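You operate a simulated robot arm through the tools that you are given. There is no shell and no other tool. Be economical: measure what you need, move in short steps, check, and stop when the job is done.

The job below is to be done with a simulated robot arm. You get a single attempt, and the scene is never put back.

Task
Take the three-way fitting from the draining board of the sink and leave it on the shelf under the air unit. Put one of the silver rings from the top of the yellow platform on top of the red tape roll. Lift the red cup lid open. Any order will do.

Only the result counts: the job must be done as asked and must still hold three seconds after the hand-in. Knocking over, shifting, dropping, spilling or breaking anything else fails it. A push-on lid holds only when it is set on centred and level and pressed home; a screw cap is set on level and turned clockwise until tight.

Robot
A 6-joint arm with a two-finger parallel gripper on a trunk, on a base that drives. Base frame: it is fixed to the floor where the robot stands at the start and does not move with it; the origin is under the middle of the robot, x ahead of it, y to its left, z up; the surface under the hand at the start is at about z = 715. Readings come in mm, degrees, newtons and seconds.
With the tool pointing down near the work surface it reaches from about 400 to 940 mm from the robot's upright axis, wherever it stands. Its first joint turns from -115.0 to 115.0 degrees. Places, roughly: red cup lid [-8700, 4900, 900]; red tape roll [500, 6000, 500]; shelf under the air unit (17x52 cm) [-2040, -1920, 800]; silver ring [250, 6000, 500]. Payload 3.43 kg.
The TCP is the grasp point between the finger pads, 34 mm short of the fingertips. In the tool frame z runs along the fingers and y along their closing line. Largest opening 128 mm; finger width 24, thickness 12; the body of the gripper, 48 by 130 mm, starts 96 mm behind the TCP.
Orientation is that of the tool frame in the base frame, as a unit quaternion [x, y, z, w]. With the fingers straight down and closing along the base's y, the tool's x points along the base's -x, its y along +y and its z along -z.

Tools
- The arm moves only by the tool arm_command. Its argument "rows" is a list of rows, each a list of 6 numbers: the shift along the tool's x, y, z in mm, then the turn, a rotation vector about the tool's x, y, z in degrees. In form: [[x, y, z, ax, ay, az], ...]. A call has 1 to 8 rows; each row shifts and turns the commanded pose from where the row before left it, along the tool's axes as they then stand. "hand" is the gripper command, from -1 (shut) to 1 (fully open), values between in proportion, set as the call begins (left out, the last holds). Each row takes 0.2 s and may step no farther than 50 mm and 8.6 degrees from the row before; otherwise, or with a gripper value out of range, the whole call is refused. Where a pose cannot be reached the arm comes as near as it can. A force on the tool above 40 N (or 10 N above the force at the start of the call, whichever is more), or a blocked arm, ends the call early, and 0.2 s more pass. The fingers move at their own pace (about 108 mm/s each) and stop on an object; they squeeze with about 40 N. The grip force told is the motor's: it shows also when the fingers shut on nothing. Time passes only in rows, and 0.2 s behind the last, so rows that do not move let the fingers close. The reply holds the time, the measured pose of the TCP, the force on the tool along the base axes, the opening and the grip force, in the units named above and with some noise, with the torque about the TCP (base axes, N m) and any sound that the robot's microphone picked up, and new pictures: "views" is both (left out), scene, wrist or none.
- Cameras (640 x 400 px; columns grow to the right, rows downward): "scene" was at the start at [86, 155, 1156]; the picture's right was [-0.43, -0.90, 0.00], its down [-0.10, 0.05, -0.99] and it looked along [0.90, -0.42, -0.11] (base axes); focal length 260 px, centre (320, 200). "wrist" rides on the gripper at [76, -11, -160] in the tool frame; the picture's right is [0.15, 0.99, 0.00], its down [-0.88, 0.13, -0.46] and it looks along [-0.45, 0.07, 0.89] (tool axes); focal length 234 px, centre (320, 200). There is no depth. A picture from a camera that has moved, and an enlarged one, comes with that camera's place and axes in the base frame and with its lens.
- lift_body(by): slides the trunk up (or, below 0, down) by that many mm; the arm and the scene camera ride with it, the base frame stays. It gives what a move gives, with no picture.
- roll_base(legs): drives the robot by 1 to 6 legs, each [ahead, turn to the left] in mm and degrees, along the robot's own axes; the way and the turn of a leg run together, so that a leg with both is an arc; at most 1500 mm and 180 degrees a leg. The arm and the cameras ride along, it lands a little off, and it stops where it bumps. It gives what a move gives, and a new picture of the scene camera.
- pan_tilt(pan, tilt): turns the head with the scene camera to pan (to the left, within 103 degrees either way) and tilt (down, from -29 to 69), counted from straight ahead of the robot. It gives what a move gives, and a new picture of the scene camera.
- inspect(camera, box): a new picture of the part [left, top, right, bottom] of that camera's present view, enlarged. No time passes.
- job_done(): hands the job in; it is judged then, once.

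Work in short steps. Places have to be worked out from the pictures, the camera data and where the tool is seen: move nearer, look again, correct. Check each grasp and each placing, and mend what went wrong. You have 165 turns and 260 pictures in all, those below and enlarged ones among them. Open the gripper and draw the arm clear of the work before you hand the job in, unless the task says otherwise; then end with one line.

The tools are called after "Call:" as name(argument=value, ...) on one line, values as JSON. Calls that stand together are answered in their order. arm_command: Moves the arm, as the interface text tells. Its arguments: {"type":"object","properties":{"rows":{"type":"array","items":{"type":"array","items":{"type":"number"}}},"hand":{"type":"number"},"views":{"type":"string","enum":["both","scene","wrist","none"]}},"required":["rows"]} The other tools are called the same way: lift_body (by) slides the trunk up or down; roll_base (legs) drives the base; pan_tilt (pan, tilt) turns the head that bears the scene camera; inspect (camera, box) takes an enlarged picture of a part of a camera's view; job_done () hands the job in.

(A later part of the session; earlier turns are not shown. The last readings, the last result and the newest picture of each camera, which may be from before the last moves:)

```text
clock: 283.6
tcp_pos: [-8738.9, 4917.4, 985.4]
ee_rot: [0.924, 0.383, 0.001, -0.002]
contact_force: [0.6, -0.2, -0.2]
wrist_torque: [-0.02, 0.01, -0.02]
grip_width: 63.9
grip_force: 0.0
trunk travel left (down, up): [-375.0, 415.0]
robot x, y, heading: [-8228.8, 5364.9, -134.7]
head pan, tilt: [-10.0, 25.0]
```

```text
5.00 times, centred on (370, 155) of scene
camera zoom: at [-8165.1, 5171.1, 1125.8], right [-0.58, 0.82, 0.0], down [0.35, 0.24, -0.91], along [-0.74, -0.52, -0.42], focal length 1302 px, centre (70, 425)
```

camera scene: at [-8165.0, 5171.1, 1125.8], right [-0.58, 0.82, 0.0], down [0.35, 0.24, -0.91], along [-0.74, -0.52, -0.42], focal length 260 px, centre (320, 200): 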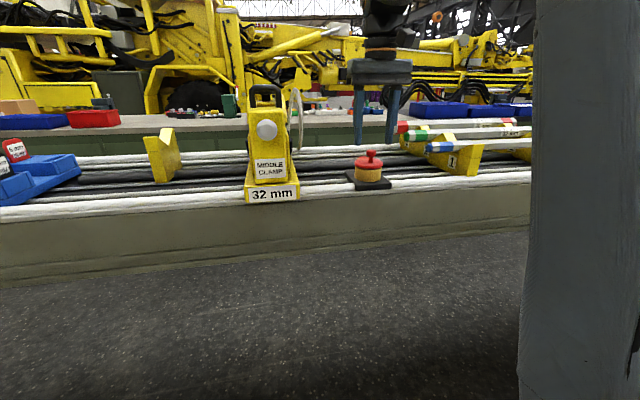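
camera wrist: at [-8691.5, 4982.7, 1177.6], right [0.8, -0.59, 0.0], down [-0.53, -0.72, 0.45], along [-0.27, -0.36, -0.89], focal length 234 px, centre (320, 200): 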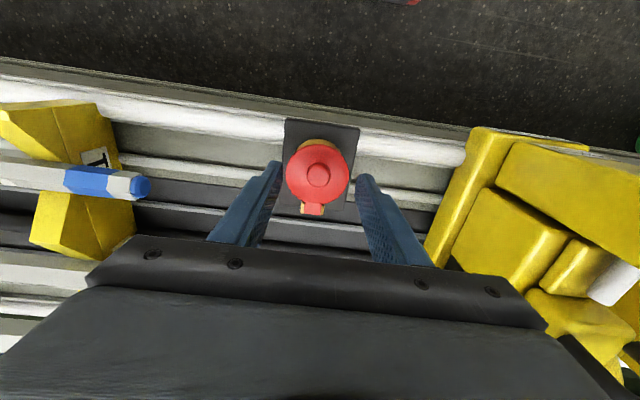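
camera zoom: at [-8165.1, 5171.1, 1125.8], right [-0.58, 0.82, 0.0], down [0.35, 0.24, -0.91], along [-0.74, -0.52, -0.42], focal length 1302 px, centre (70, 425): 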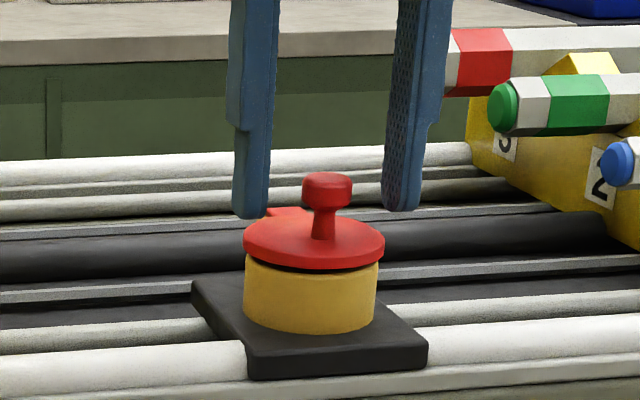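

Straddling well. Close on the knob.

Call:
arm_command(rows=[[0, 0, 0, 0, 0, 0], [0, 0, 0, 0, 0, 0]], hand=-1)

Call:
inspect(camera="scene", box=[320, 115, 420, 195])

```text
clock: 284.2
tcp_pos: [-8739.4, 4917.9, 984.3]
ee_rot: [0.923, 0.384, 0.003, -0.001]
contact_force: [-2.6, 1.6, -1.1]
wrist_torque: [0.09, 0.06, 0.0]
grip_width: 23.2
grip_force: 44.5
trunk travel left (down, up): [-375.0, 415.0]
robot x, y, heading: [-8228.6, 5361.7, -134.9]
head pan, tilt: [-10.0, 25.0]
camera scene: at [-8165.3, 5171.2, 1125.8], right [-0.58, 0.82, 0.0], down [0.35, 0.24, -0.91], along [-0.74, -0.52, -0.42], focal length 260 px, centre (320, 200)
camera wrist: at [-8695.4, 4979.1, 1145.5], right [0.8, -0.59, 0.0], down [-0.53, -0.72, 0.45], along [-0.27, -0.36, -0.89], focal length 234 px, centre (320, 200)
```

scene: 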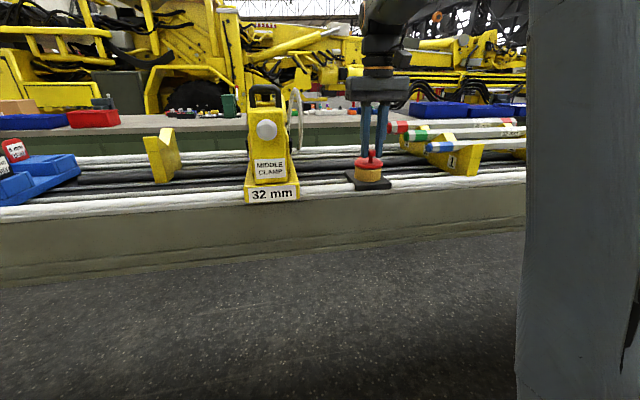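
wrist: 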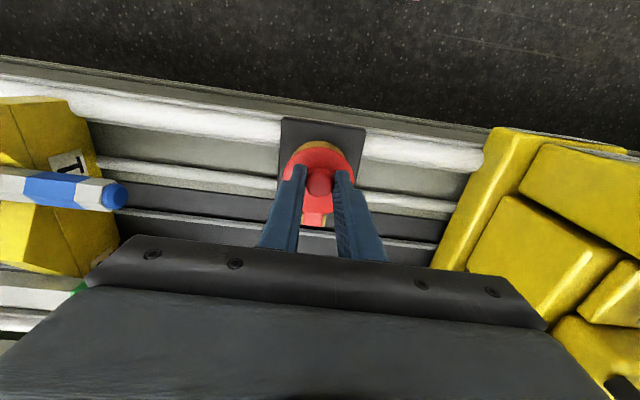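

```text
5.00 times, centred on (370, 155) of scene
camera zoom: at [-8165.3, 5171.2, 1125.8], right [-0.58, 0.82, 0.0], down [0.35, 0.24, -0.91], along [-0.74, -0.52, -0.42], focal length 1302 px, centre (70, 425)
```

zoom: 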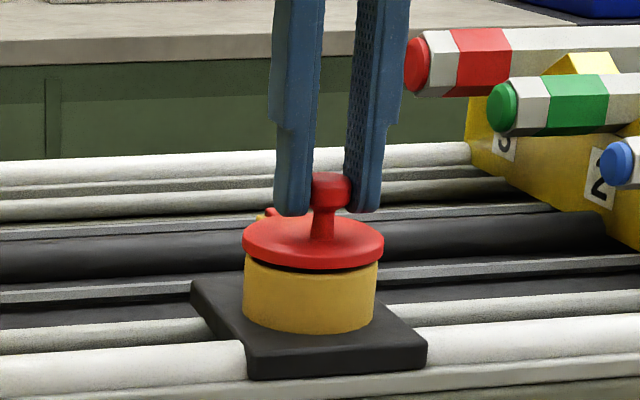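

Knob held (23 mm). Start the opening arc about the hinge (lever ≈50 mm, 22 mm up), first 30°.

Call:
arm_command(rows=[[-3.4, 0, -6.3, 0, 0, 0], [-4, 0, -5.8, 0, 0, 0], [-5, 0, -5.2, 0, 0, 0], [-5.3, 0, -4.7, 0, 0, 0], [0, 0, 0, 0, 0, 0]])

Call:
inspect(camera="scene", box=[320, 115, 420, 195])

```text
clock: 285.4
tcp_pos: [-8752.3, 4906.1, 1008.2]
ee_rot: [0.924, 0.383, 0.002, -0.001]
contact_force: [6.1, 19.6, -7.9]
wrist_torque: [1.38, -0.85, 0.02]
grip_width: 23.0
grip_force: 45.1
trunk travel left (down, up): [-375.0, 415.0]
robot x, y, heading: [-8226.9, 5362.9, -135.0]
head pan, tilt: [-10.0, 25.0]
camera scene: at [-8165.1, 5171.8, 1125.9], right [-0.58, 0.82, 0.0], down [0.35, 0.24, -0.91], along [-0.74, -0.52, -0.42], focal length 260 px, centre (320, 200)
camera wrist: at [-8707.4, 4967.0, 1168.8], right [0.8, -0.59, 0.0], down [-0.53, -0.72, 0.45], along [-0.27, -0.36, -0.89], focal length 234 px, centre (320, 200)
```

scene: 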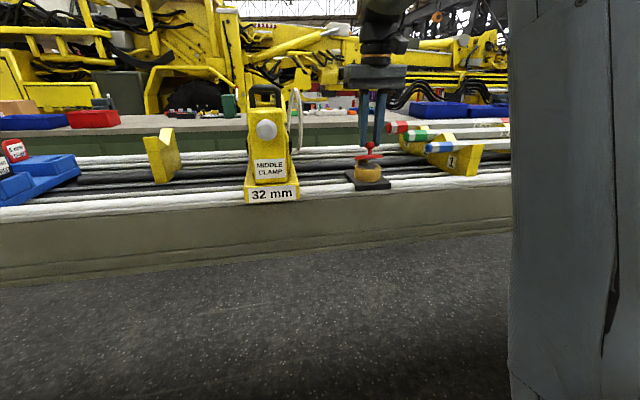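
wrist: 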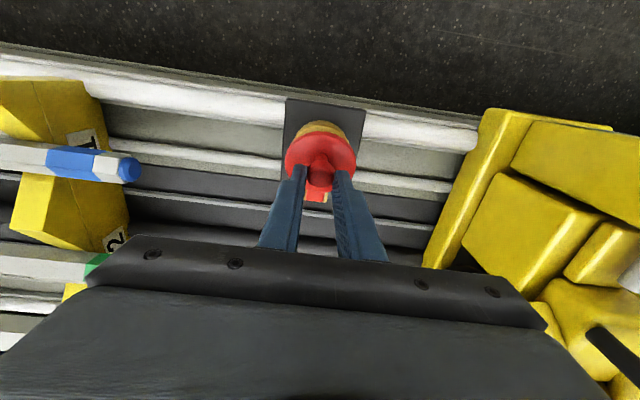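

```text
5.00 times, centred on (370, 155) of scene
camera zoom: at [-8165.1, 5171.8, 1125.9], right [-0.58, 0.82, 0.0], down [0.35, 0.24, -0.91], along [-0.74, -0.52, -0.42], focal length 1302 px, centre (70, 425)
```

zoom: 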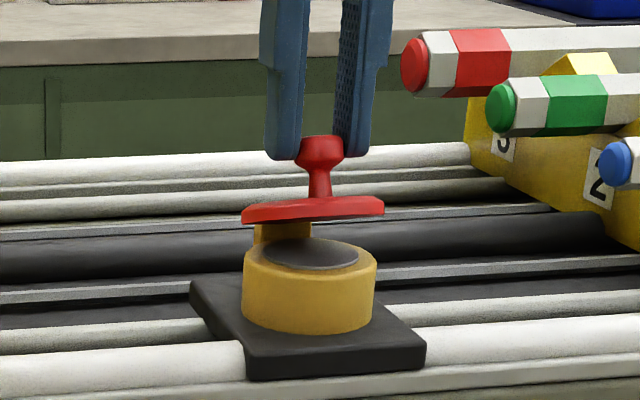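

Lid opens (~25°); some backward force, so I lean the path a bit more upward and go on.

Call:
arm_command(rows=[[-2, 0, -4, 0, 0, 0], [-5, 0, -5, 0, 0, 0], [-6, 0, -3.5, 0, 0, 0], [-6.5, 0, -3, 0, 0, 0], [0, 0, 0, 0, 0, 0]], views="none")

Call:
inspect(camera="scene", box=[320, 115, 420, 195])

```text
clock: 286.6
tcp_pos: [-8763.3, 4892.4, 1025.7]
ee_rot: [0.923, 0.384, 0.001, -0.001]
contact_force: [6.6, 26.1, 20.9]
wrist_torque: [1.57, -0.86, 0.1]
grip_width: 20.5
grip_force: 45.0
trunk travel left (down, up): [-375.0, 415.0]
robot x, y, heading: [-8228.7, 5363.6, -134.4]
head pan, tilt: [-10.0, 25.0]
```

```text
5.00 times, centred on (370, 155) of scene
camera zoom: at [-8164.5, 5172.8, 1126.1], right [-0.58, 0.82, 0.0], down [0.34, 0.24, -0.91], along [-0.74, -0.52, -0.42], focal length 1302 px, centre (70, 425)
```

zoom: 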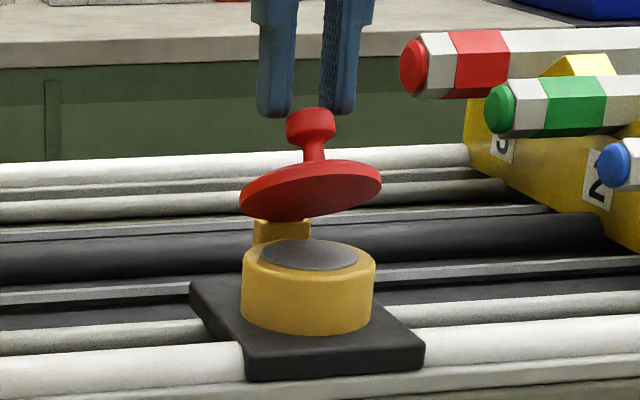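

The knob is slipping in the pads since the tool isn't following the lid's turn. I rotate the tool with the lid about the pinch point.

Call:
arm_command(rows=[[-4.2, 0, 0, 0, 8, 0], [-4.2, 0, -0.6, 0, 8, 0], [0, 0, 0, 0, 0, 0]], views="none")

Call:
inspect(camera="scene", box=[320, 105, 420, 185])

```text
clock: 287.0
tcp_pos: [-8770.1, 4888.0, 1026.7]
ee_rot: [0.923, 0.383, 0.037, -0.017]
contact_force: [3.1, 6.2, 4.8]
wrist_torque: [0.41, -0.3, 0.11]
grip_width: 20.6
grip_force: 45.3
trunk travel left (down, up): [-375.0, 415.0]
robot x, y, heading: [-8225.8, 5362.1, -134.7]
head pan, tilt: [-10.0, 25.0]
stopped in row 1: the force on the tool passed its limit at 46 N (the readings are from after the stop); the commanded pose is now the measured one
```

```text
5.00 times, centred on (370, 145) of scene
camera zoom: at [-8165.4, 5171.2, 1125.6], right [-0.58, 0.82, 0.0], down [0.35, 0.24, -0.91], along [-0.74, -0.52, -0.42], focal length 1302 px, centre (70, 475)
```

zoom: 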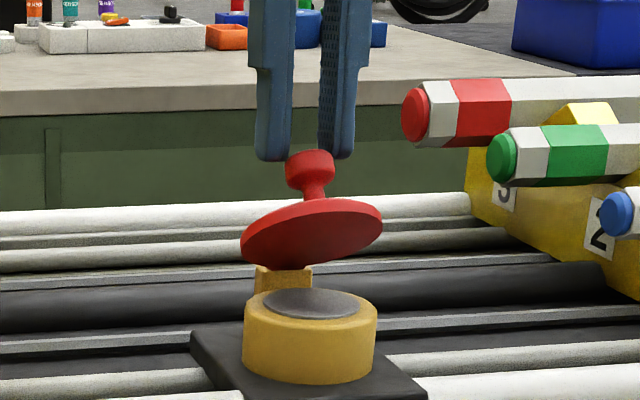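

Forces relaxed. Continue in smaller increments with combined turn along the arc.

Call:
arm_command(rows=[[-6, 0, -1.4, 0, 4, 0], [-6, 0, -1.5, 0, 4, 0], [-6, 0, -1.5, 0, 4, 0], [0, 0, 0, 0, 0, 0]], views="none")

Call:
inspect(camera="scene", box=[320, 105, 420, 185])

```text
clock: 288.0
tcp_pos: [-8783.0, 4874.3, 1028.2]
ee_rot: [0.914, 0.379, 0.133, -0.056]
contact_force: [-6.7, 5.2, 2.9]
wrist_torque: [0.1, 0.3, 0.1]
grip_width: 20.4
grip_force: 44.8
trunk travel left (down, up): [-375.0, 415.0]
robot x, y, heading: [-8228.2, 5368.0, -134.7]
head pan, tilt: [-10.0, 25.0]
```

```text
5.00 times, centred on (370, 145) of scene
camera zoom: at [-8165.8, 5171.2, 1125.8], right [-0.58, 0.82, 0.0], down [0.35, 0.24, -0.91], along [-0.74, -0.52, -0.42], focal length 1302 px, centre (70, 475)
```

zoom: 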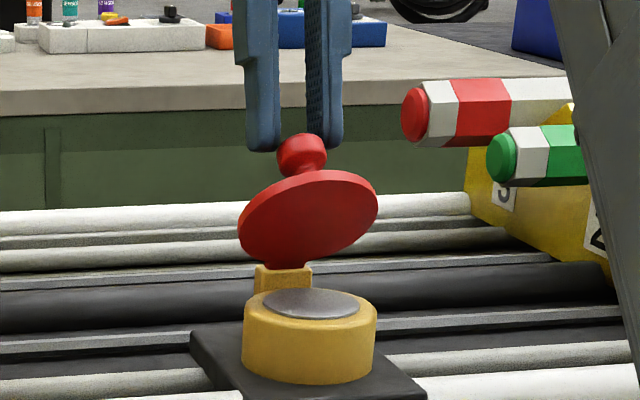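

Working with low forces; lid ~60°. Continue.

Call:
arm_command(rows=[[-5.7, 0, -2, 0, 4, 0], [-5.6, 0, -2.1, 0, 4, 0], [-5.6, 0, -2.2, 0, 4, 0], [-5.6, 0, -2.3, 0, 4, 0], [0, 0, 0, 0, 0, 0]], views="none")

Call:
inspect(camera="scene", box=[320, 105, 420, 185])

```text
clock: 288.4
tcp_pos: [-8774.9, 4881.9, 1023.1]
ee_rot: [0.911, 0.378, 0.15, -0.064]
contact_force: [6.4, 8.2, 8.6]
wrist_torque: [0.73, -0.55, 0.03]
grip_width: 21.3
grip_force: 45.4
out of reach, approached as far as the arm can: row 1
trunk travel left (down, up): [-375.0, 415.0]
robot x, y, heading: [-8227.2, 5361.7, -134.7]
head pan, tilt: [-10.0, 25.0]
stopped in row 1: the force on the tool passed its limit at 59 N (the readings are from after the stop); the commanded pose is now the measured one
```

```text
5.00 times, centred on (370, 145) of scene
camera zoom: at [-8165.2, 5171.3, 1125.8], right [-0.58, 0.82, 0.0], down [0.35, 0.24, -0.91], along [-0.74, -0.52, -0.42], focal length 1302 px, centre (70, 475)
```

zoom: 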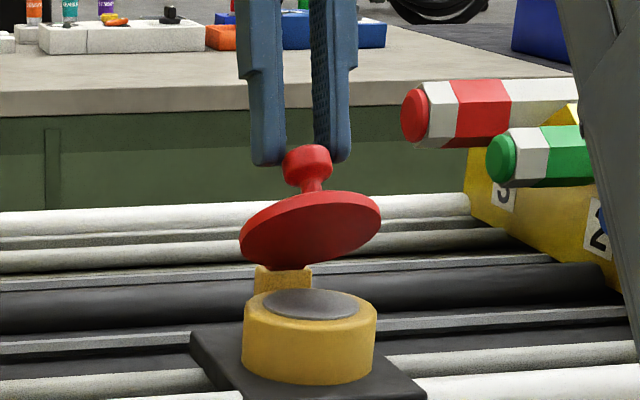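

The leaning tool runs out of reach. I lower the lid gently back, then will come closer with the base and retry with a better tool angle.

Call:
arm_command(rows=[[12, 0, 7.2, 0, -6.2, 0], [11.6, 0, 10.8, 0, -6.2, 0], [9.9, 0, 10.2, 0, -6.3, 0], [6, 0, 10, 0, 0, 0], [0, 0, 0, 0, 0, 0]], views="none")

Call:
inspect(camera="scene", box=[320, 115, 420, 195])

```text
clock: 289.6
tcp_pos: [-8748.2, 4911.2, 992.5]
ee_rot: [0.924, 0.383, -0.002, -0.001]
contact_force: [-0.2, -3.8, 22.2]
wrist_torque: [-0.55, 0.44, -0.03]
grip_width: 23.0
grip_force: 44.6
trunk travel left (down, up): [-375.0, 415.0]
robot x, y, heading: [-8226.0, 5362.3, -134.8]
head pan, tilt: [-10.0, 25.0]
```

```text
5.00 times, centred on (370, 155) of scene
camera zoom: at [-8165.2, 5171.1, 1125.8], right [-0.58, 0.82, 0.0], down [0.34, 0.24, -0.91], along [-0.74, -0.52, -0.42], focal length 1302 px, centre (70, 425)
```

zoom: 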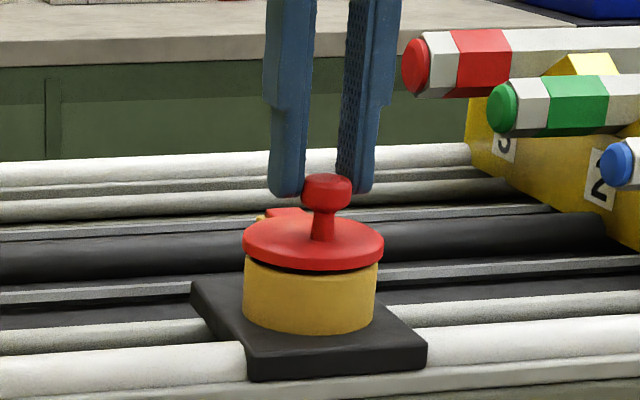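

Lid is closed again, intact. Release, rise, then drive ~130 mm closer and raise the trunk.

Call:
arm_command(rows=[[0, 0, -1, 0, 0, 0], [0, 0, 0, 0, 0, 0], [0, 0, -30, 0, 0, 0], [0, 0, -40, 0, 0, 0], [45, 0, -20, 0, 0, 0], [45, 0, 0, 0, 0, 0], [30, 0, 0, 0, 0, 0]], hand=0, views="none")

Call:
pan_tilt(pan=0, tilt=60)

```text
clock: 291.2
tcp_pos: [-8660.7, 4998.4, 1083.3]
ee_rot: [0.924, 0.383, 0.001, -0.001]
contact_force: [-0.3, -0.9, -0.5]
wrist_torque: [0.07, -0.05, 0.0]
grip_width: 64.1
grip_force: 0.1
trunk travel left (down, up): [-375.0, 415.0]
robot x, y, heading: [-8231.9, 5363.8, -134.8]
head pan, tilt: [-10.0, 25.0]
```

```text
clock: 292.2
tcp_pos: [-8661.4, 4997.7, 1082.6]
ee_rot: [0.923, 0.384, -0.001, -0.001]
contact_force: [-0.4, 0.0, -0.3]
wrist_torque: [-0.02, 0.02, 0.03]
grip_width: 64.1
grip_force: 0.1
trunk travel left (down, up): [-375.0, 415.0]
robot x, y, heading: [-8228.3, 5365.7, -134.7]
head pan, tilt: [0.0, 60.0]
camera scene: at [-8137.4, 5176.6, 1075.8], right [-0.71, 0.71, 0.0], down [0.61, 0.61, -0.5], along [-0.35, -0.35, -0.87], focal length 260 px, centre (320, 200)
```

scene: 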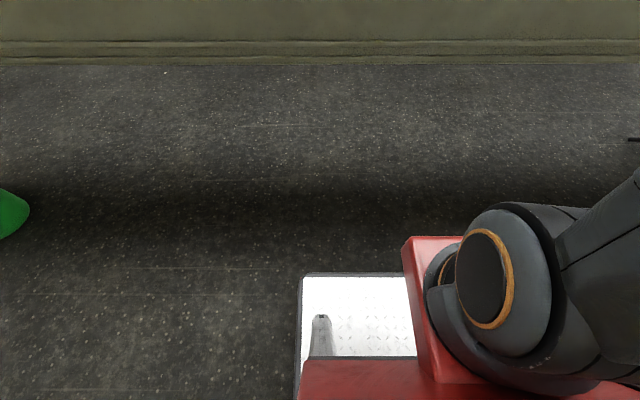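

There's ample floor room. Drive forward 130 mm and raise the trunk 100 mm.

Call:
roll_base(legs=[[130, 0]])

Call:
lift_body(by=100)

Call:
pan_tilt(pan=-10, tilt=35)

```text
clock: 293.5
tcp_pos: [-8754.1, 4904.0, 1082.5]
ee_rot: [0.923, 0.384, 0.0, -0.001]
contact_force: [-0.1, -1.0, -0.6]
wrist_torque: [-0.03, 0.0, -0.01]
grip_width: 64.1
grip_force: 0.0
trunk travel left (down, up): [-375.0, 415.0]
robot x, y, heading: [-8321.5, 5272.2, -134.7]
head pan, tilt: [0.0, 60.0]
camera scene: at [-8230.6, 5083.0, 1075.7], right [-0.71, 0.71, 0.0], down [0.61, 0.61, -0.5], along [-0.35, -0.35, -0.87], focal length 260 px, centre (320, 200)
```

scene: 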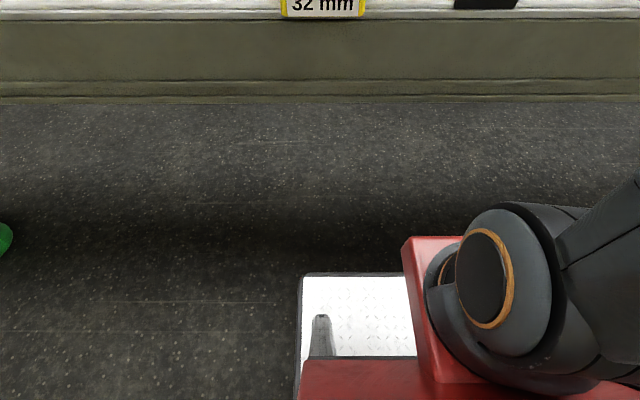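

```text
clock: 294.8
tcp_pos: [-8754.6, 4904.1, 1183.2]
ee_rot: [0.924, 0.384, 0.0, -0.002]
contact_force: [0.1, 0.4, -0.8]
wrist_torque: [-0.02, 0.01, 0.01]
grip_width: 64.1
grip_force: 0.1
trunk travel left (down, up): [-475.0, 315.0]
robot x, y, heading: [-8324.8, 5269.6, -134.9]
head pan, tilt: [0.0, 60.0]
```

```text
clock: 295.7
tcp_pos: [-8753.9, 4905.7, 1182.8]
ee_rot: [0.924, 0.383, -0.001, -0.002]
contact_force: [1.0, -0.4, -0.2]
wrist_torque: [-0.01, -0.04, -0.04]
grip_width: 63.8
grip_force: 0.0
trunk travel left (down, up): [-475.0, 315.0]
robot x, y, heading: [-8321.2, 5268.0, -134.9]
head pan, tilt: [-10.0, 35.0]
camera scene: at [-8235.9, 5099.3, 1209.9], right [-0.58, 0.82, 0.0], down [0.47, 0.33, -0.82], along [-0.67, -0.47, -0.57], focal length 260 px, centre (320, 200)
```

scene: 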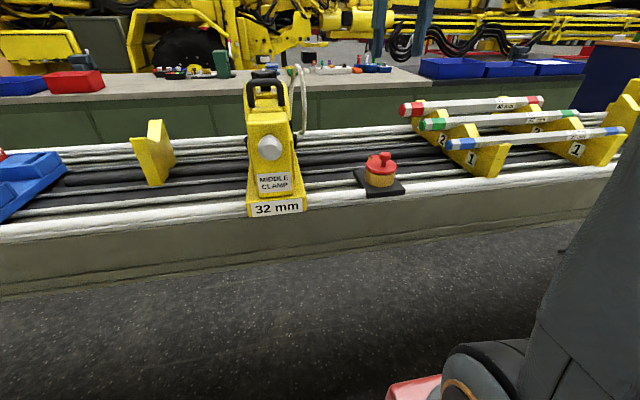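

Now tilt the hand 35° toward me (so it can follow the lid later) and come near the knob along the finger direction.

Call:
arm_command(rows=[[0, 0, 0, 0, -7, 0], [0, 0, 0, 0, -7, 0], [0, 0, 0, 0, -7, 0], [0, 0, 0, 0, -7, 0], [0, 0, 0, 0, -7, 0], [0, 0, 0, 0, 0, 0]], views="none")

Call:
arm_command(rows=[[35.6, 0.4, 21.5, 0, 0, 0], [35.6, 0.4, 21.5, 0, 0, 0], [35.6, 0.3, 21.5, 0, 0, 0], [35.6, 0.3, 21.5, 0, 0, 0], [0, 0, 0, 0, 0, 0]])

Call:
inspect(camera="scene", box=[320, 115, 440, 210])

```text
clock: 297.1
tcp_pos: [-8755.2, 4904.1, 1183.5]
ee_rot: [0.881, 0.366, -0.278, 0.113]
contact_force: [0.0, 1.0, 0.7]
wrist_torque: [-0.01, 0.01, 0.02]
grip_width: 63.8
grip_force: 0.1
trunk travel left (down, up): [-475.0, 315.0]
robot x, y, heading: [-8321.8, 5268.4, -135.3]
head pan, tilt: [-10.0, 35.0]
```

```text
clock: 298.3
tcp_pos: [-8736.2, 4931.3, 1024.4]
ee_rot: [0.881, 0.366, -0.277, 0.113]
contact_force: [-0.7, 0.1, 0.7]
wrist_torque: [0.0, -0.02, 0.01]
grip_width: 64.0
grip_force: 0.1
out of reach, approached as far as the arm can: row 1, 2, 3, 4
trunk travel left (down, up): [-475.0, 315.0]
robot x, y, heading: [-8322.3, 5269.4, -134.8]
head pan, tilt: [-10.0, 35.0]
camera scene: at [-8235.9, 5099.3, 1210.0], right [-0.58, 0.82, 0.0], down [0.47, 0.33, -0.82], along [-0.67, -0.47, -0.57], focal length 260 px, centre (320, 200)
camera wrist: at [-8636.4, 5047.2, 1112.5], right [0.78, -0.61, -0.09], down [-0.23, -0.42, 0.88], along [-0.57, -0.67, -0.47], focal length 234 px, centre (320, 200)
```

scene: 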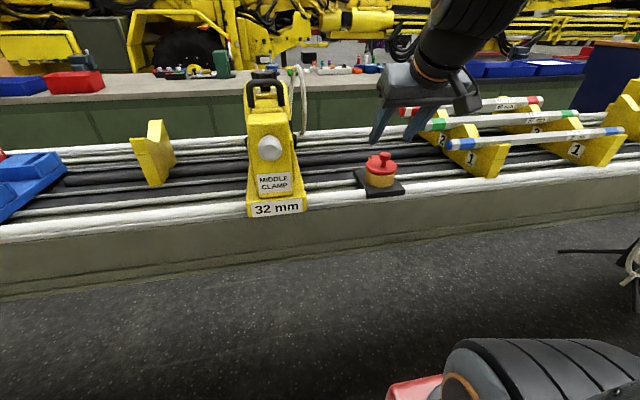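
wrist: 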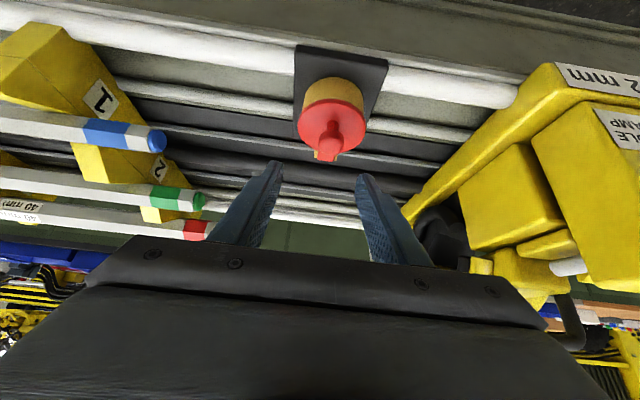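

```text
4.21 times, centred on (380, 162) of scene
camera zoom: at [-8235.9, 5099.3, 1210.0], right [-0.58, 0.82, 0.0], down [0.47, 0.33, -0.82], along [-0.67, -0.47, -0.57], focal length 1096 px, centre (67, 358)
```

zoom: 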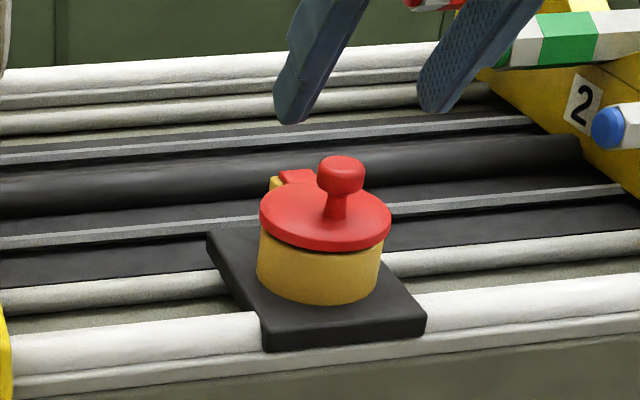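

Too much tilt for this closeness. Reduce the tilt to −12° and re-measure the knob from the wrist camera.

Call:
arm_command(rows=[[0, 0, -5, 0, 7.7, 0], [0, 0, -5, 0, 7.7, 0], [0, 0, 0, 0, 7.6, 0], [0, 0, 0, 0, 0, 0]], views="none")

Call:
inspect(camera="wrist", box=[240, 80, 400, 240])

Call:
inspect(camera="scene", box=[320, 115, 440, 210])

```text
clock: 299.3
tcp_pos: [-8731.6, 4935.8, 1033.8]
ee_rot: [0.919, 0.381, -0.097, 0.039]
contact_force: [-0.3, 0.5, -0.2]
wrist_torque: [-0.01, -0.05, -0.05]
grip_width: 64.0
grip_force: 0.0
trunk travel left (down, up): [-475.0, 315.0]
robot x, y, heading: [-8322.3, 5269.6, -135.0]
head pan, tilt: [-10.0, 35.0]
```

```text
2.50 times, centred on (320, 160) of wrist
camera zoom: at [-8664.3, 5017.8, 1174.6], right [0.8, -0.6, -0.03], down [-0.45, -0.64, 0.63], along [-0.4, -0.49, -0.78], focal length 585 px, centre (320, 300)
```

zoom: 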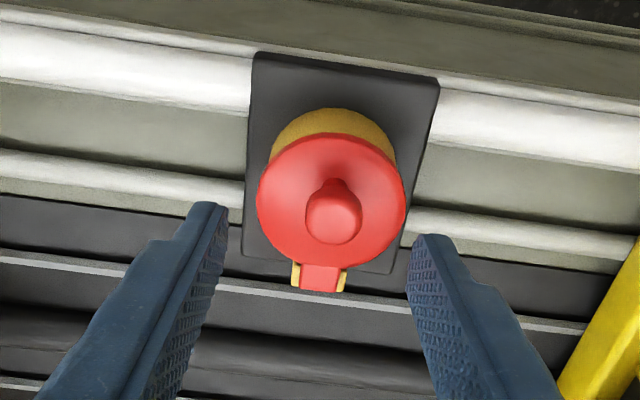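

```text
4.21 times, centred on (380, 162) of scene
camera zoom: at [-8235.8, 5099.4, 1210.0], right [-0.58, 0.82, 0.0], down [0.47, 0.33, -0.82], along [-0.67, -0.47, -0.57], focal length 1096 px, centre (67, 358)
```

zoom: 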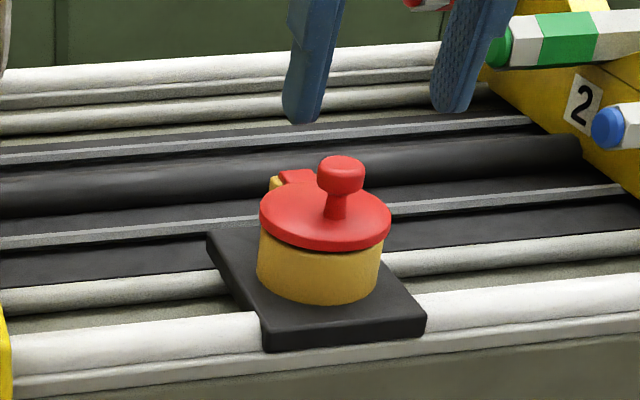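

Knob confirmed at (−8741, 4918). Move in along the finger direction and close.

Call:
arm_command(rows=[[-3.9, 5.9, 10, 0, 0, 0], [0, 0, 20, 0, 0, 0], [0, 0, 20, 0, 0, 0], [0, 0, 0, 0, 0, 0]], views="none")

Call:
inspect(camera="scene", box=[320, 115, 440, 210])

Call:
inspect(camera="wrist", box=[240, 80, 400, 240])

```text
clock: 300.3
tcp_pos: [-8735.0, 4919.3, 985.3]
ee_rot: [0.919, 0.381, -0.097, 0.038]
contact_force: [-0.7, -0.4, -0.1]
wrist_torque: [-0.02, 0.01, 0.02]
grip_width: 63.9
grip_force: 0.0
trunk travel left (down, up): [-475.0, 315.0]
robot x, y, heading: [-8320.4, 5272.6, -134.6]
head pan, tilt: [-10.0, 35.0]
```

```text
4.21 times, centred on (380, 162) of scene
camera zoom: at [-8235.9, 5099.4, 1210.0], right [-0.58, 0.82, 0.0], down [0.47, 0.33, -0.82], along [-0.67, -0.47, -0.57], focal length 1096 px, centre (67, 358)
```

zoom: 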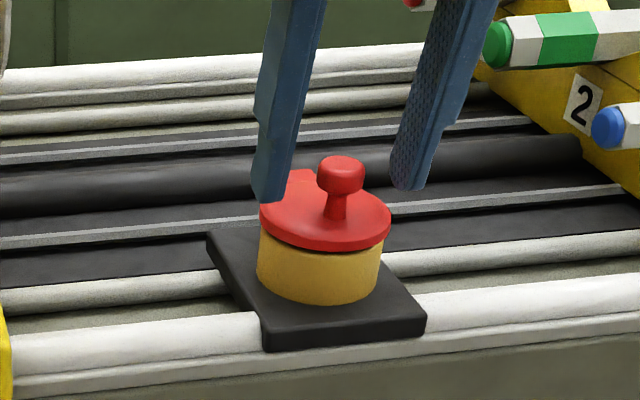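

```text
2.50 times, centred on (320, 160) of wrist
camera zoom: at [-8669.2, 5003.6, 1126.6], right [0.8, -0.6, -0.03], down [-0.45, -0.64, 0.63], along [-0.4, -0.49, -0.78], focal length 585 px, centre (320, 300)
```

zoom: 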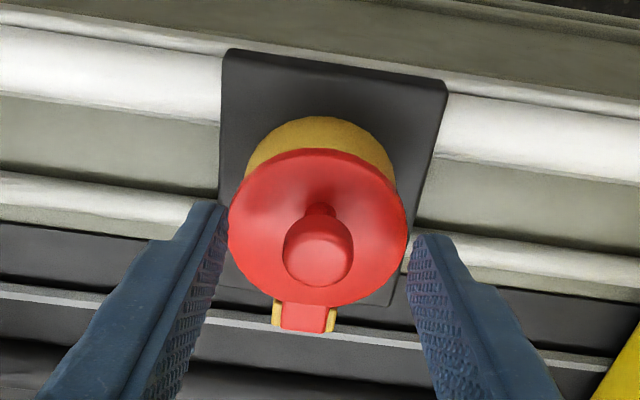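

Small trim (−3 mm lateral, 2.5 mm back), then close.

Call:
arm_command(rows=[[2.5, -3, 0, 0, 0, 0], [0, 0, 0, 0, 0, 0]], views="none")

Call:
arm_command(rows=[[0, 0, 0, 0, 0, 0], [0, 0, 0, 0, 0, 0]], hand=-1, views="none")

Call:
inspect(camera="scene", box=[320, 115, 440, 210])

```text
clock: 300.9
tcp_pos: [-8736.5, 4924.2, 985.7]
ee_rot: [0.919, 0.381, -0.098, 0.038]
contact_force: [-0.4, 0.8, -0.2]
wrist_torque: [-0.04, 0.0, -0.02]
grip_width: 64.1
grip_force: 0.1
trunk travel left (down, up): [-475.0, 315.0]
robot x, y, heading: [-8323.2, 5266.2, -134.9]
head pan, tilt: [-10.0, 35.0]
```

```text
clock: 301.5
tcp_pos: [-8735.3, 4923.9, 985.2]
ee_rot: [0.918, 0.382, -0.097, 0.039]
contact_force: [17.3, -17.2, 0.6]
wrist_torque: [-0.51, -0.44, 0.29]
grip_width: 23.0
grip_force: 45.2
trunk travel left (down, up): [-475.0, 315.0]
robot x, y, heading: [-8322.4, 5268.1, -134.5]
head pan, tilt: [-10.0, 35.0]
```

```text
4.21 times, centred on (380, 162) of scene
camera zoom: at [-8234.7, 5098.7, 1209.8], right [-0.58, 0.82, 0.0], down [0.47, 0.33, -0.82], along [-0.67, -0.47, -0.57], focal length 1096 px, centre (67, 358)
```

zoom: 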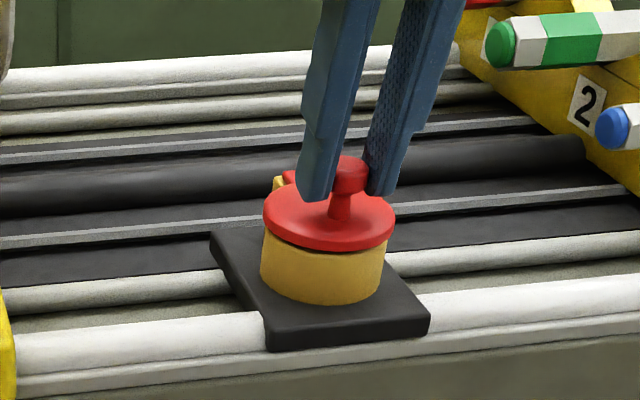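

Good deep grip. Relieve the 3 mm sideways bias, then rotate the tool rigidly about the hinge pin (at tool x −44, z +56), 5° per row.

Call:
arm_command(rows=[[0, 2.8, 0, 0, 0, 0], [-5.05, 0, -3.65, 0, 5, 0], [-5.05, 0, -3.65, 0, 5, 0], [-5.05, 0, -3.65, 0, 5, 0], [-5.05, 0, -3.65, 0, 5, 0], [0, 0, 0, 0, 0, 0]], views="none")

Call:
inspect(camera="scene", box=[320, 105, 440, 200])

```text
clock: 302.9
tcp_pos: [-8750.4, 4908.2, 1000.9]
ee_rot: [0.922, 0.382, 0.064, -0.03]
contact_force: [-2.9, -1.5, 19.8]
wrist_torque: [-0.67, 0.82, 0.02]
grip_width: 22.9
grip_force: 45.5
trunk travel left (down, up): [-475.0, 315.0]
robot x, y, heading: [-8324.1, 5267.8, -134.9]
head pan, tilt: [-10.0, 35.0]
```

```text
4.21 times, centred on (380, 152) of scene
camera zoom: at [-8235.7, 5099.5, 1210.1], right [-0.57, 0.82, 0.0], down [0.47, 0.33, -0.82], along [-0.67, -0.47, -0.57], focal length 1096 px, centre (67, 400)
```

zoom: 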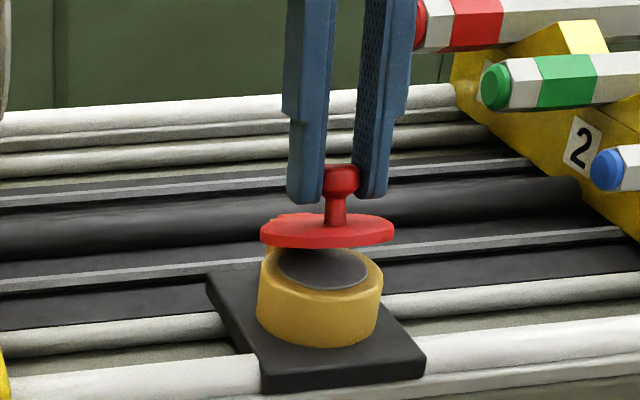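

Nice; a slight upward reaction, so I use a marginally longer lever (pin x −50) and continue 20°.

Call:
arm_command(rows=[[-5.05, 0, -4.8, 0, 5, 0], [-5.05, 0, -4.5, 0, 5, 0], [-5.05, 0, -4.2, 0, 5, 0], [-5.05, 0, -4.2, 0, 5, 0], [0, 0, 0, 0, 0, 0]], views="none")

Call:
inspect(camera="scene", box=[320, 105, 440, 200])

```text
clock: 304.1
tcp_pos: [-8767.1, 4891.7, 1011.2]
ee_rot: [0.896, 0.372, 0.224, -0.094]
contact_force: [-19.0, -11.6, -8.3]
wrist_torque: [-1.01, 1.16, 0.05]
grip_width: 22.7
grip_force: 45.7
trunk travel left (down, up): [-475.0, 315.0]
robot x, y, heading: [-8320.9, 5268.3, -135.1]
head pan, tilt: [-10.0, 35.0]
```

```text
4.21 times, centred on (380, 152) of scene
camera zoom: at [-8236.9, 5098.6, 1209.9], right [-0.58, 0.82, 0.0], down [0.47, 0.33, -0.82], along [-0.67, -0.47, -0.57], focal length 1096 px, centre (67, 400)
```

zoom: 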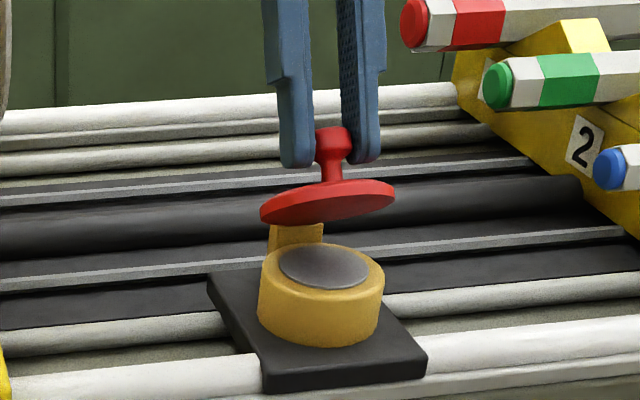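

θ≈40°. The lid now pulls forward, so I add ~3 mm forward and go on.

Call:
arm_command(rows=[[-7.5, 0, -4.6, 0, 5, 0], [-5.5, 0, -3.8, 0, 5, 0], [-5.5, 0, -3.8, 0, 5, 0], [0, 0, 0, 0, 0, 0]], views="none")

Call:
inspect(camera="scene", box=[320, 105, 440, 200])

```text
clock: 305.1
tcp_pos: [-8778.6, 4878.5, 1011.8]
ee_rot: [0.861, 0.355, 0.336, -0.141]
contact_force: [-7.9, -4.1, 24.4]
wrist_torque: [-0.36, 0.47, 0.05]
grip_width: 23.2
grip_force: 44.6
out of reach, approached as far as the arm can: row 3
trunk travel left (down, up): [-475.0, 315.0]
robot x, y, heading: [-8323.0, 5270.6, -134.8]
head pan, tilt: [-10.0, 35.0]
```

```text
4.21 times, centred on (380, 152) of scene
camera zoom: at [-8235.7, 5099.6, 1210.2], right [-0.58, 0.82, 0.0], down [0.47, 0.33, -0.82], along [-0.67, -0.47, -0.57], focal length 1096 px, centre (67, 400)
```

zoom: 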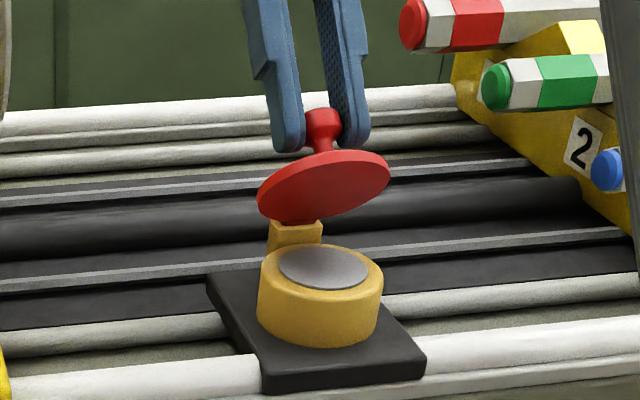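

Tilt limit of the wrist reached (lid ≈55°). From here I translate the pinch forward along the arc, letting the knob turn in the pads.

Call:
arm_command(rows=[[-1.6, 0, -4.2, 0, 0, 0], [-2.6, 0, -3, 0, 0, 0], [-2.97, 0, -2.7, 0, 0, 0], [0, 0, 0, 0, 0, 0]], views="none")

Call:
inspect(camera="scene", box=[320, 105, 440, 200])

```text
clock: 306.1
tcp_pos: [-8782.3, 4874.0, 1004.7]
ee_rot: [0.86, 0.356, 0.337, -0.142]
contact_force: [8.2, 15.2, 24.9]
wrist_torque: [0.94, -0.85, 0.04]
grip_width: 23.1
grip_force: 44.6
out of reach, approached as far as the arm can: row 1, 2
trunk travel left (down, up): [-475.0, 315.0]
robot x, y, heading: [-8321.2, 5269.8, -134.9]
head pan, tilt: [-10.0, 35.0]
```

```text
4.21 times, centred on (380, 152) of scene
camera zoom: at [-8235.0, 5100.5, 1210.1], right [-0.58, 0.82, 0.0], down [0.47, 0.33, -0.82], along [-0.67, -0.47, -0.57], focal length 1096 px, centre (67, 400)
```

zoom: 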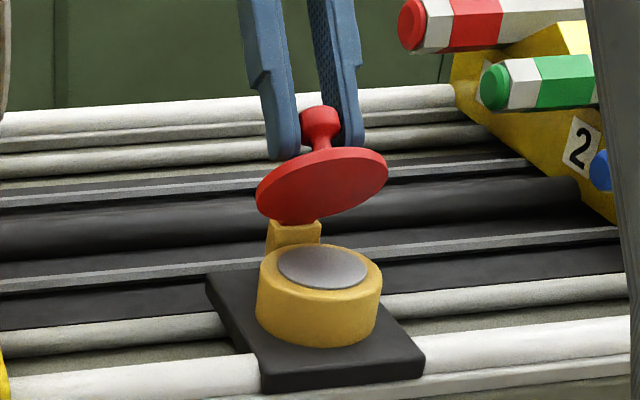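

Out-of-reach at that tilt, so I now swing the hand back upright about the knob while moving forward on the arc (knob turning between the pads).

Call:
arm_command(rows=[[3.5, 0, -3.4, 0, -4, 0], [3.5, 0, -3.4, 0, -4, 0], [-2.8, 0, -2.8, 0, -4, 0], [-2.8, 0, -2.7, 0, -4, 0], [0, 0, 0, 0, 0, 0]], views="none")

Call:
inspect(camera="scene", box=[320, 105, 440, 200])

```text
clock: 307.3
tcp_pos: [-8789.7, 4867.6, 1021.2]
ee_rot: [0.898, 0.372, 0.215, -0.091]
contact_force: [11.1, 15.6, 8.3]
wrist_torque: [1.28, -1.17, 0.07]
grip_width: 23.3
grip_force: 45.0
trunk travel left (down, up): [-475.0, 315.0]
robot x, y, heading: [-8320.6, 5269.6, -134.8]
head pan, tilt: [-10.0, 35.0]
```

```text
4.21 times, centred on (380, 152) of scene
camera zoom: at [-8235.2, 5100.2, 1210.2], right [-0.58, 0.82, 0.0], down [0.47, 0.33, -0.82], along [-0.67, -0.47, -0.57], focal length 1096 px, centre (67, 400)
```

zoom: 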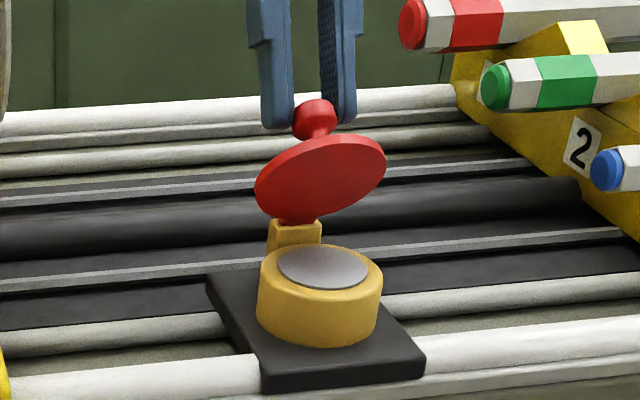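

θ≈65–70°. Continue: forward and slightly down while uprighting.

Call:
arm_command(rows=[[-3.6, 0, 1.2, 0, -4, 0], [-3.6, 0, 1.2, 0, -4, 0], [-3.8, 0, 0.6, 0, -4, 0], [-3.8, 0, 0.6, 0, -4, 0], [0, 0, 0, 0, 0, 0]], views="none")

Call:
inspect(camera="scene", box=[320, 105, 440, 200])

```text
clock: 308.5
tcp_pos: [-8798.8, 4859.3, 1009.5]
ee_rot: [0.919, 0.382, 0.089, -0.039]
contact_force: [-0.1, -0.4, 0.3]
wrist_torque: [0.02, -0.01, -0.03]
grip_width: 0.0
grip_force: 33.2
trunk travel left (down, up): [-475.0, 315.0]
robot x, y, heading: [-8320.4, 5272.5, -134.7]
head pan, tilt: [-10.0, 35.0]
```

```text
4.21 times, centred on (380, 152) of scene
camera zoom: at [-8236.0, 5099.3, 1210.0], right [-0.58, 0.82, 0.0], down [0.47, 0.33, -0.82], along [-0.67, -0.47, -0.57], focal length 1096 px, centre (67, 400)
```

zoom: 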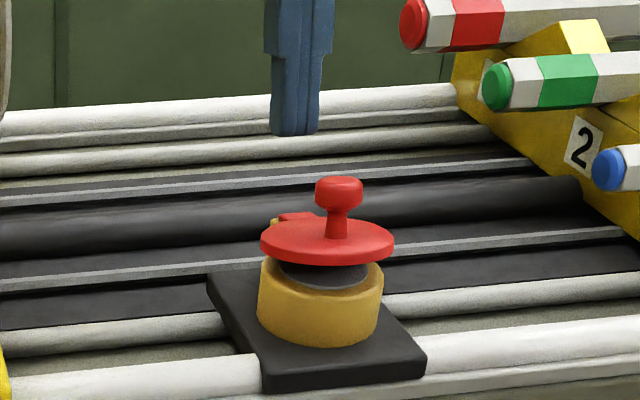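

The knob slipped out. Check whether the lid is still falling.

Call:
arm_command(rows=[[0, 0, -20, 0, 0, 0], [0, 0, 0, 0, 0, 0]], views="none")

Call:
inspect(camera="scene", box=[320, 105, 440, 200])

```text
clock: 309.1
tcp_pos: [-8801.5, 4855.5, 1030.4]
ee_rot: [0.92, 0.381, 0.088, -0.038]
contact_force: [-0.7, -0.4, 0.3]
wrist_torque: [0.0, 0.01, 0.03]
grip_width: 0.0
grip_force: 32.8
trunk travel left (down, up): [-475.0, 315.0]
robot x, y, heading: [-8322.0, 5269.4, -135.0]
head pan, tilt: [-10.0, 35.0]
```

```text
4.21 times, centred on (380, 152) of scene
camera zoom: at [-8235.9, 5099.3, 1210.0], right [-0.58, 0.82, 0.0], down [0.47, 0.33, -0.82], along [-0.67, -0.47, -0.57], focal length 1096 px, centre (67, 400)
```

zoom: 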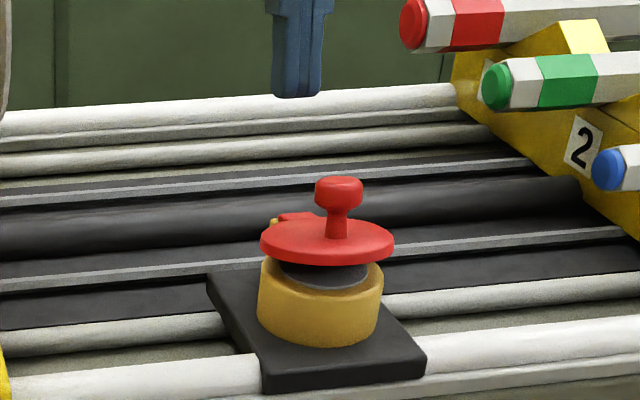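

Good news: the lid stays ajar – the hinge has friction, so it should hold partway. Plan: re-grip the knob, open to ~60°, release, then push the underside forward with closed fingers. First reposition above the knob.

Call:
arm_command(rows=[[0, 0, -40, 0, 0, 0], [28, 0, 0, 0, -7, 0], [28, 0, 0, 0, -7, 0], [28, 0, 0, 0, -7, 0], [0, 0, 0, 0, 0, 0]], hand=-0.1, views="none")

Call:
inspect(camera="wrist", box=[240, 80, 400, 240])

Call:
inspect(camera="scene", box=[320, 105, 440, 200])

```text
clock: 310.3
tcp_pos: [-8748.1, 4908.2, 1074.5]
ee_rot: [0.92, 0.383, -0.082, 0.032]
contact_force: [0.3, -0.4, -0.2]
wrist_torque: [0.04, -0.05, 0.02]
grip_width: 57.5
grip_force: 0.1
trunk travel left (down, up): [-475.0, 315.0]
robot x, y, heading: [-8325.8, 5269.9, -134.8]
head pan, tilt: [-10.0, 35.0]
```

```text
2.50 times, centred on (320, 160) of wrist
camera zoom: at [-8684.3, 4988.3, 1219.7], right [0.8, -0.6, -0.03], down [-0.46, -0.65, 0.6], along [-0.38, -0.47, -0.8], focal length 585 px, centre (320, 300)
```

zoom: 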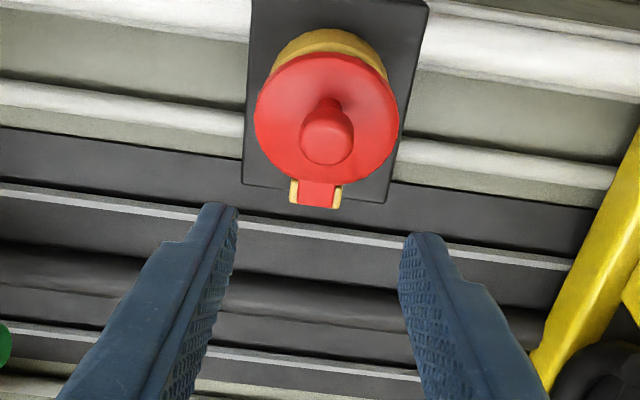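

```text
4.21 times, centred on (380, 152) of scene
camera zoom: at [-8236.0, 5099.2, 1210.0], right [-0.58, 0.82, 0.0], down [0.47, 0.33, -0.82], along [-0.67, -0.47, -0.57], focal length 1096 px, centre (67, 400)
```

zoom: 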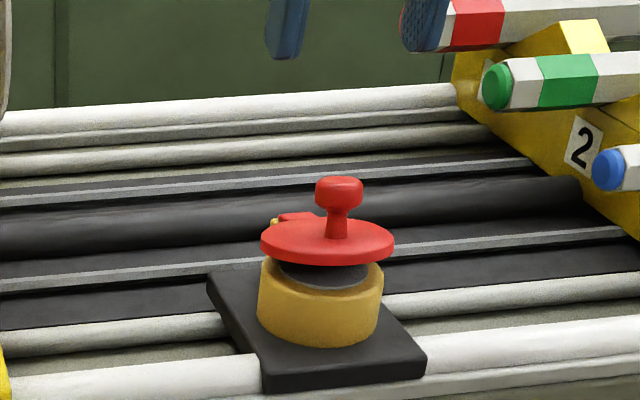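

Lid still ajar ~13°. Approach the knob again at −10° tilt.

Call:
arm_command(rows=[[11, -1, 25, 0, 0, 0], [10.9, -0.9, 25, 0, 0, 0], [0, 0, 24, 0, 0, 0], [0, 0, 0, 0, 0, 0]], views="none")

Call:
inspect(camera="wrist", box=[240, 80, 400, 240])

Call:
inspect(camera="scene", box=[320, 105, 440, 200])

```text
clock: 311.3
tcp_pos: [-8743.6, 4916.2, 998.6]
ee_rot: [0.92, 0.382, -0.082, 0.031]
contact_force: [1.1, -0.4, 0.3]
wrist_torque: [0.0, -0.02, -0.03]
grip_width: 57.3
grip_force: 0.0
trunk travel left (down, up): [-475.0, 315.0]
robot x, y, heading: [-8320.9, 5269.5, -134.6]
head pan, tilt: [-10.0, 35.0]
```

```text
2.50 times, centred on (320, 160) of wrist
camera zoom: at [-8679.8, 4996.1, 1142.4], right [0.8, -0.6, -0.03], down [-0.46, -0.65, 0.6], along [-0.38, -0.47, -0.8], focal length 585 px, centre (320, 300)
```

zoom: 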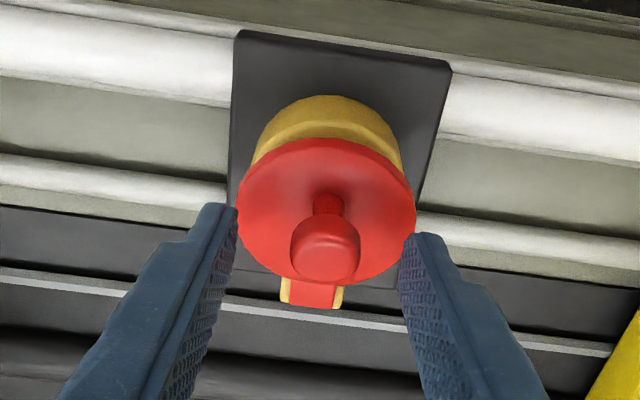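

```text
4.21 times, centred on (380, 152) of scene
camera zoom: at [-8235.9, 5099.4, 1210.0], right [-0.58, 0.82, 0.0], down [0.47, 0.33, -0.82], along [-0.67, -0.47, -0.57], focal length 1096 px, centre (67, 400)
```

zoom: 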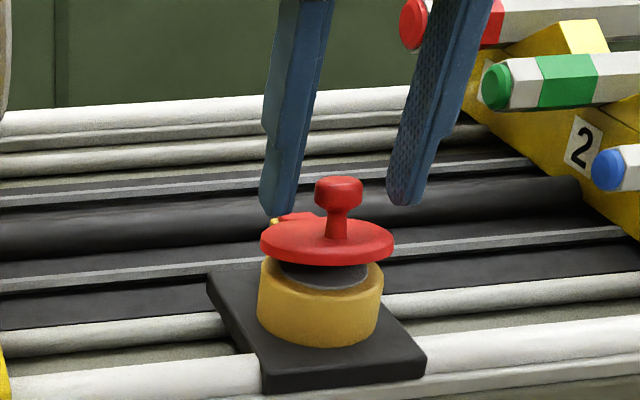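

Center +2 mm sideways, 3 mm deeper, and close.

Call:
arm_command(rows=[[0, 2, 3, 0, 0, 0], [0, 0, 0, 0, 0, 0]], views="none")

Call:
arm_command(rows=[[0, 0, 0, 0, 0, 0], [0, 0, 0, 0, 0, 0]], hand=-1, views="none")

```text
clock: 311.9
tcp_pos: [-8742.3, 4914.1, 995.8]
ee_rot: [0.92, 0.382, -0.081, 0.033]
contact_force: [0.3, -0.2, 0.5]
wrist_torque: [-0.01, -0.01, 0.02]
grip_width: 57.5
grip_force: 0.1
trunk travel left (down, up): [-475.0, 315.0]
robot x, y, heading: [-8323.9, 5270.3, -135.0]
head pan, tilt: [-10.0, 35.0]
```

```text
clock: 312.5
tcp_pos: [-8743.2, 4915.2, 995.9]
ee_rot: [0.92, 0.382, -0.081, 0.032]
contact_force: [-1.1, 1.8, -0.8]
wrist_torque: [0.02, 0.06, 0.0]
grip_width: 23.2
grip_force: 45.3
trunk travel left (down, up): [-475.0, 315.0]
robot x, y, heading: [-8319.9, 5270.3, -135.1]
head pan, tilt: [-10.0, 35.0]
```

Firm grip and no force. Rotate about the hinge again in 5° rows.

Call:
arm_command(rows=[[-5.9, 0, -3.1, 0, 5, 0], [-5.9, 0, -3.1, 0, 5, 0], [-5.9, 0, -3.1, 0, 5, 0], [-5.9, 0, -3.1, 0, 5, 0], [0, 0, 0, 0, 0, 0]], views="none")

```text
clock: 313.7
tcp_pos: [-8758.9, 4897.1, 1008.7]
ee_rot: [0.92, 0.381, 0.079, -0.035]
contact_force: [-11.6, -6.5, 4.7]
wrist_torque: [-0.77, 0.9, 0.02]
grip_width: 22.9
grip_force: 45.0
trunk travel left (down, up): [-475.0, 315.0]
robot x, y, heading: [-8323.5, 5271.7, -134.8]
head pan, tilt: [-10.0, 35.0]
```

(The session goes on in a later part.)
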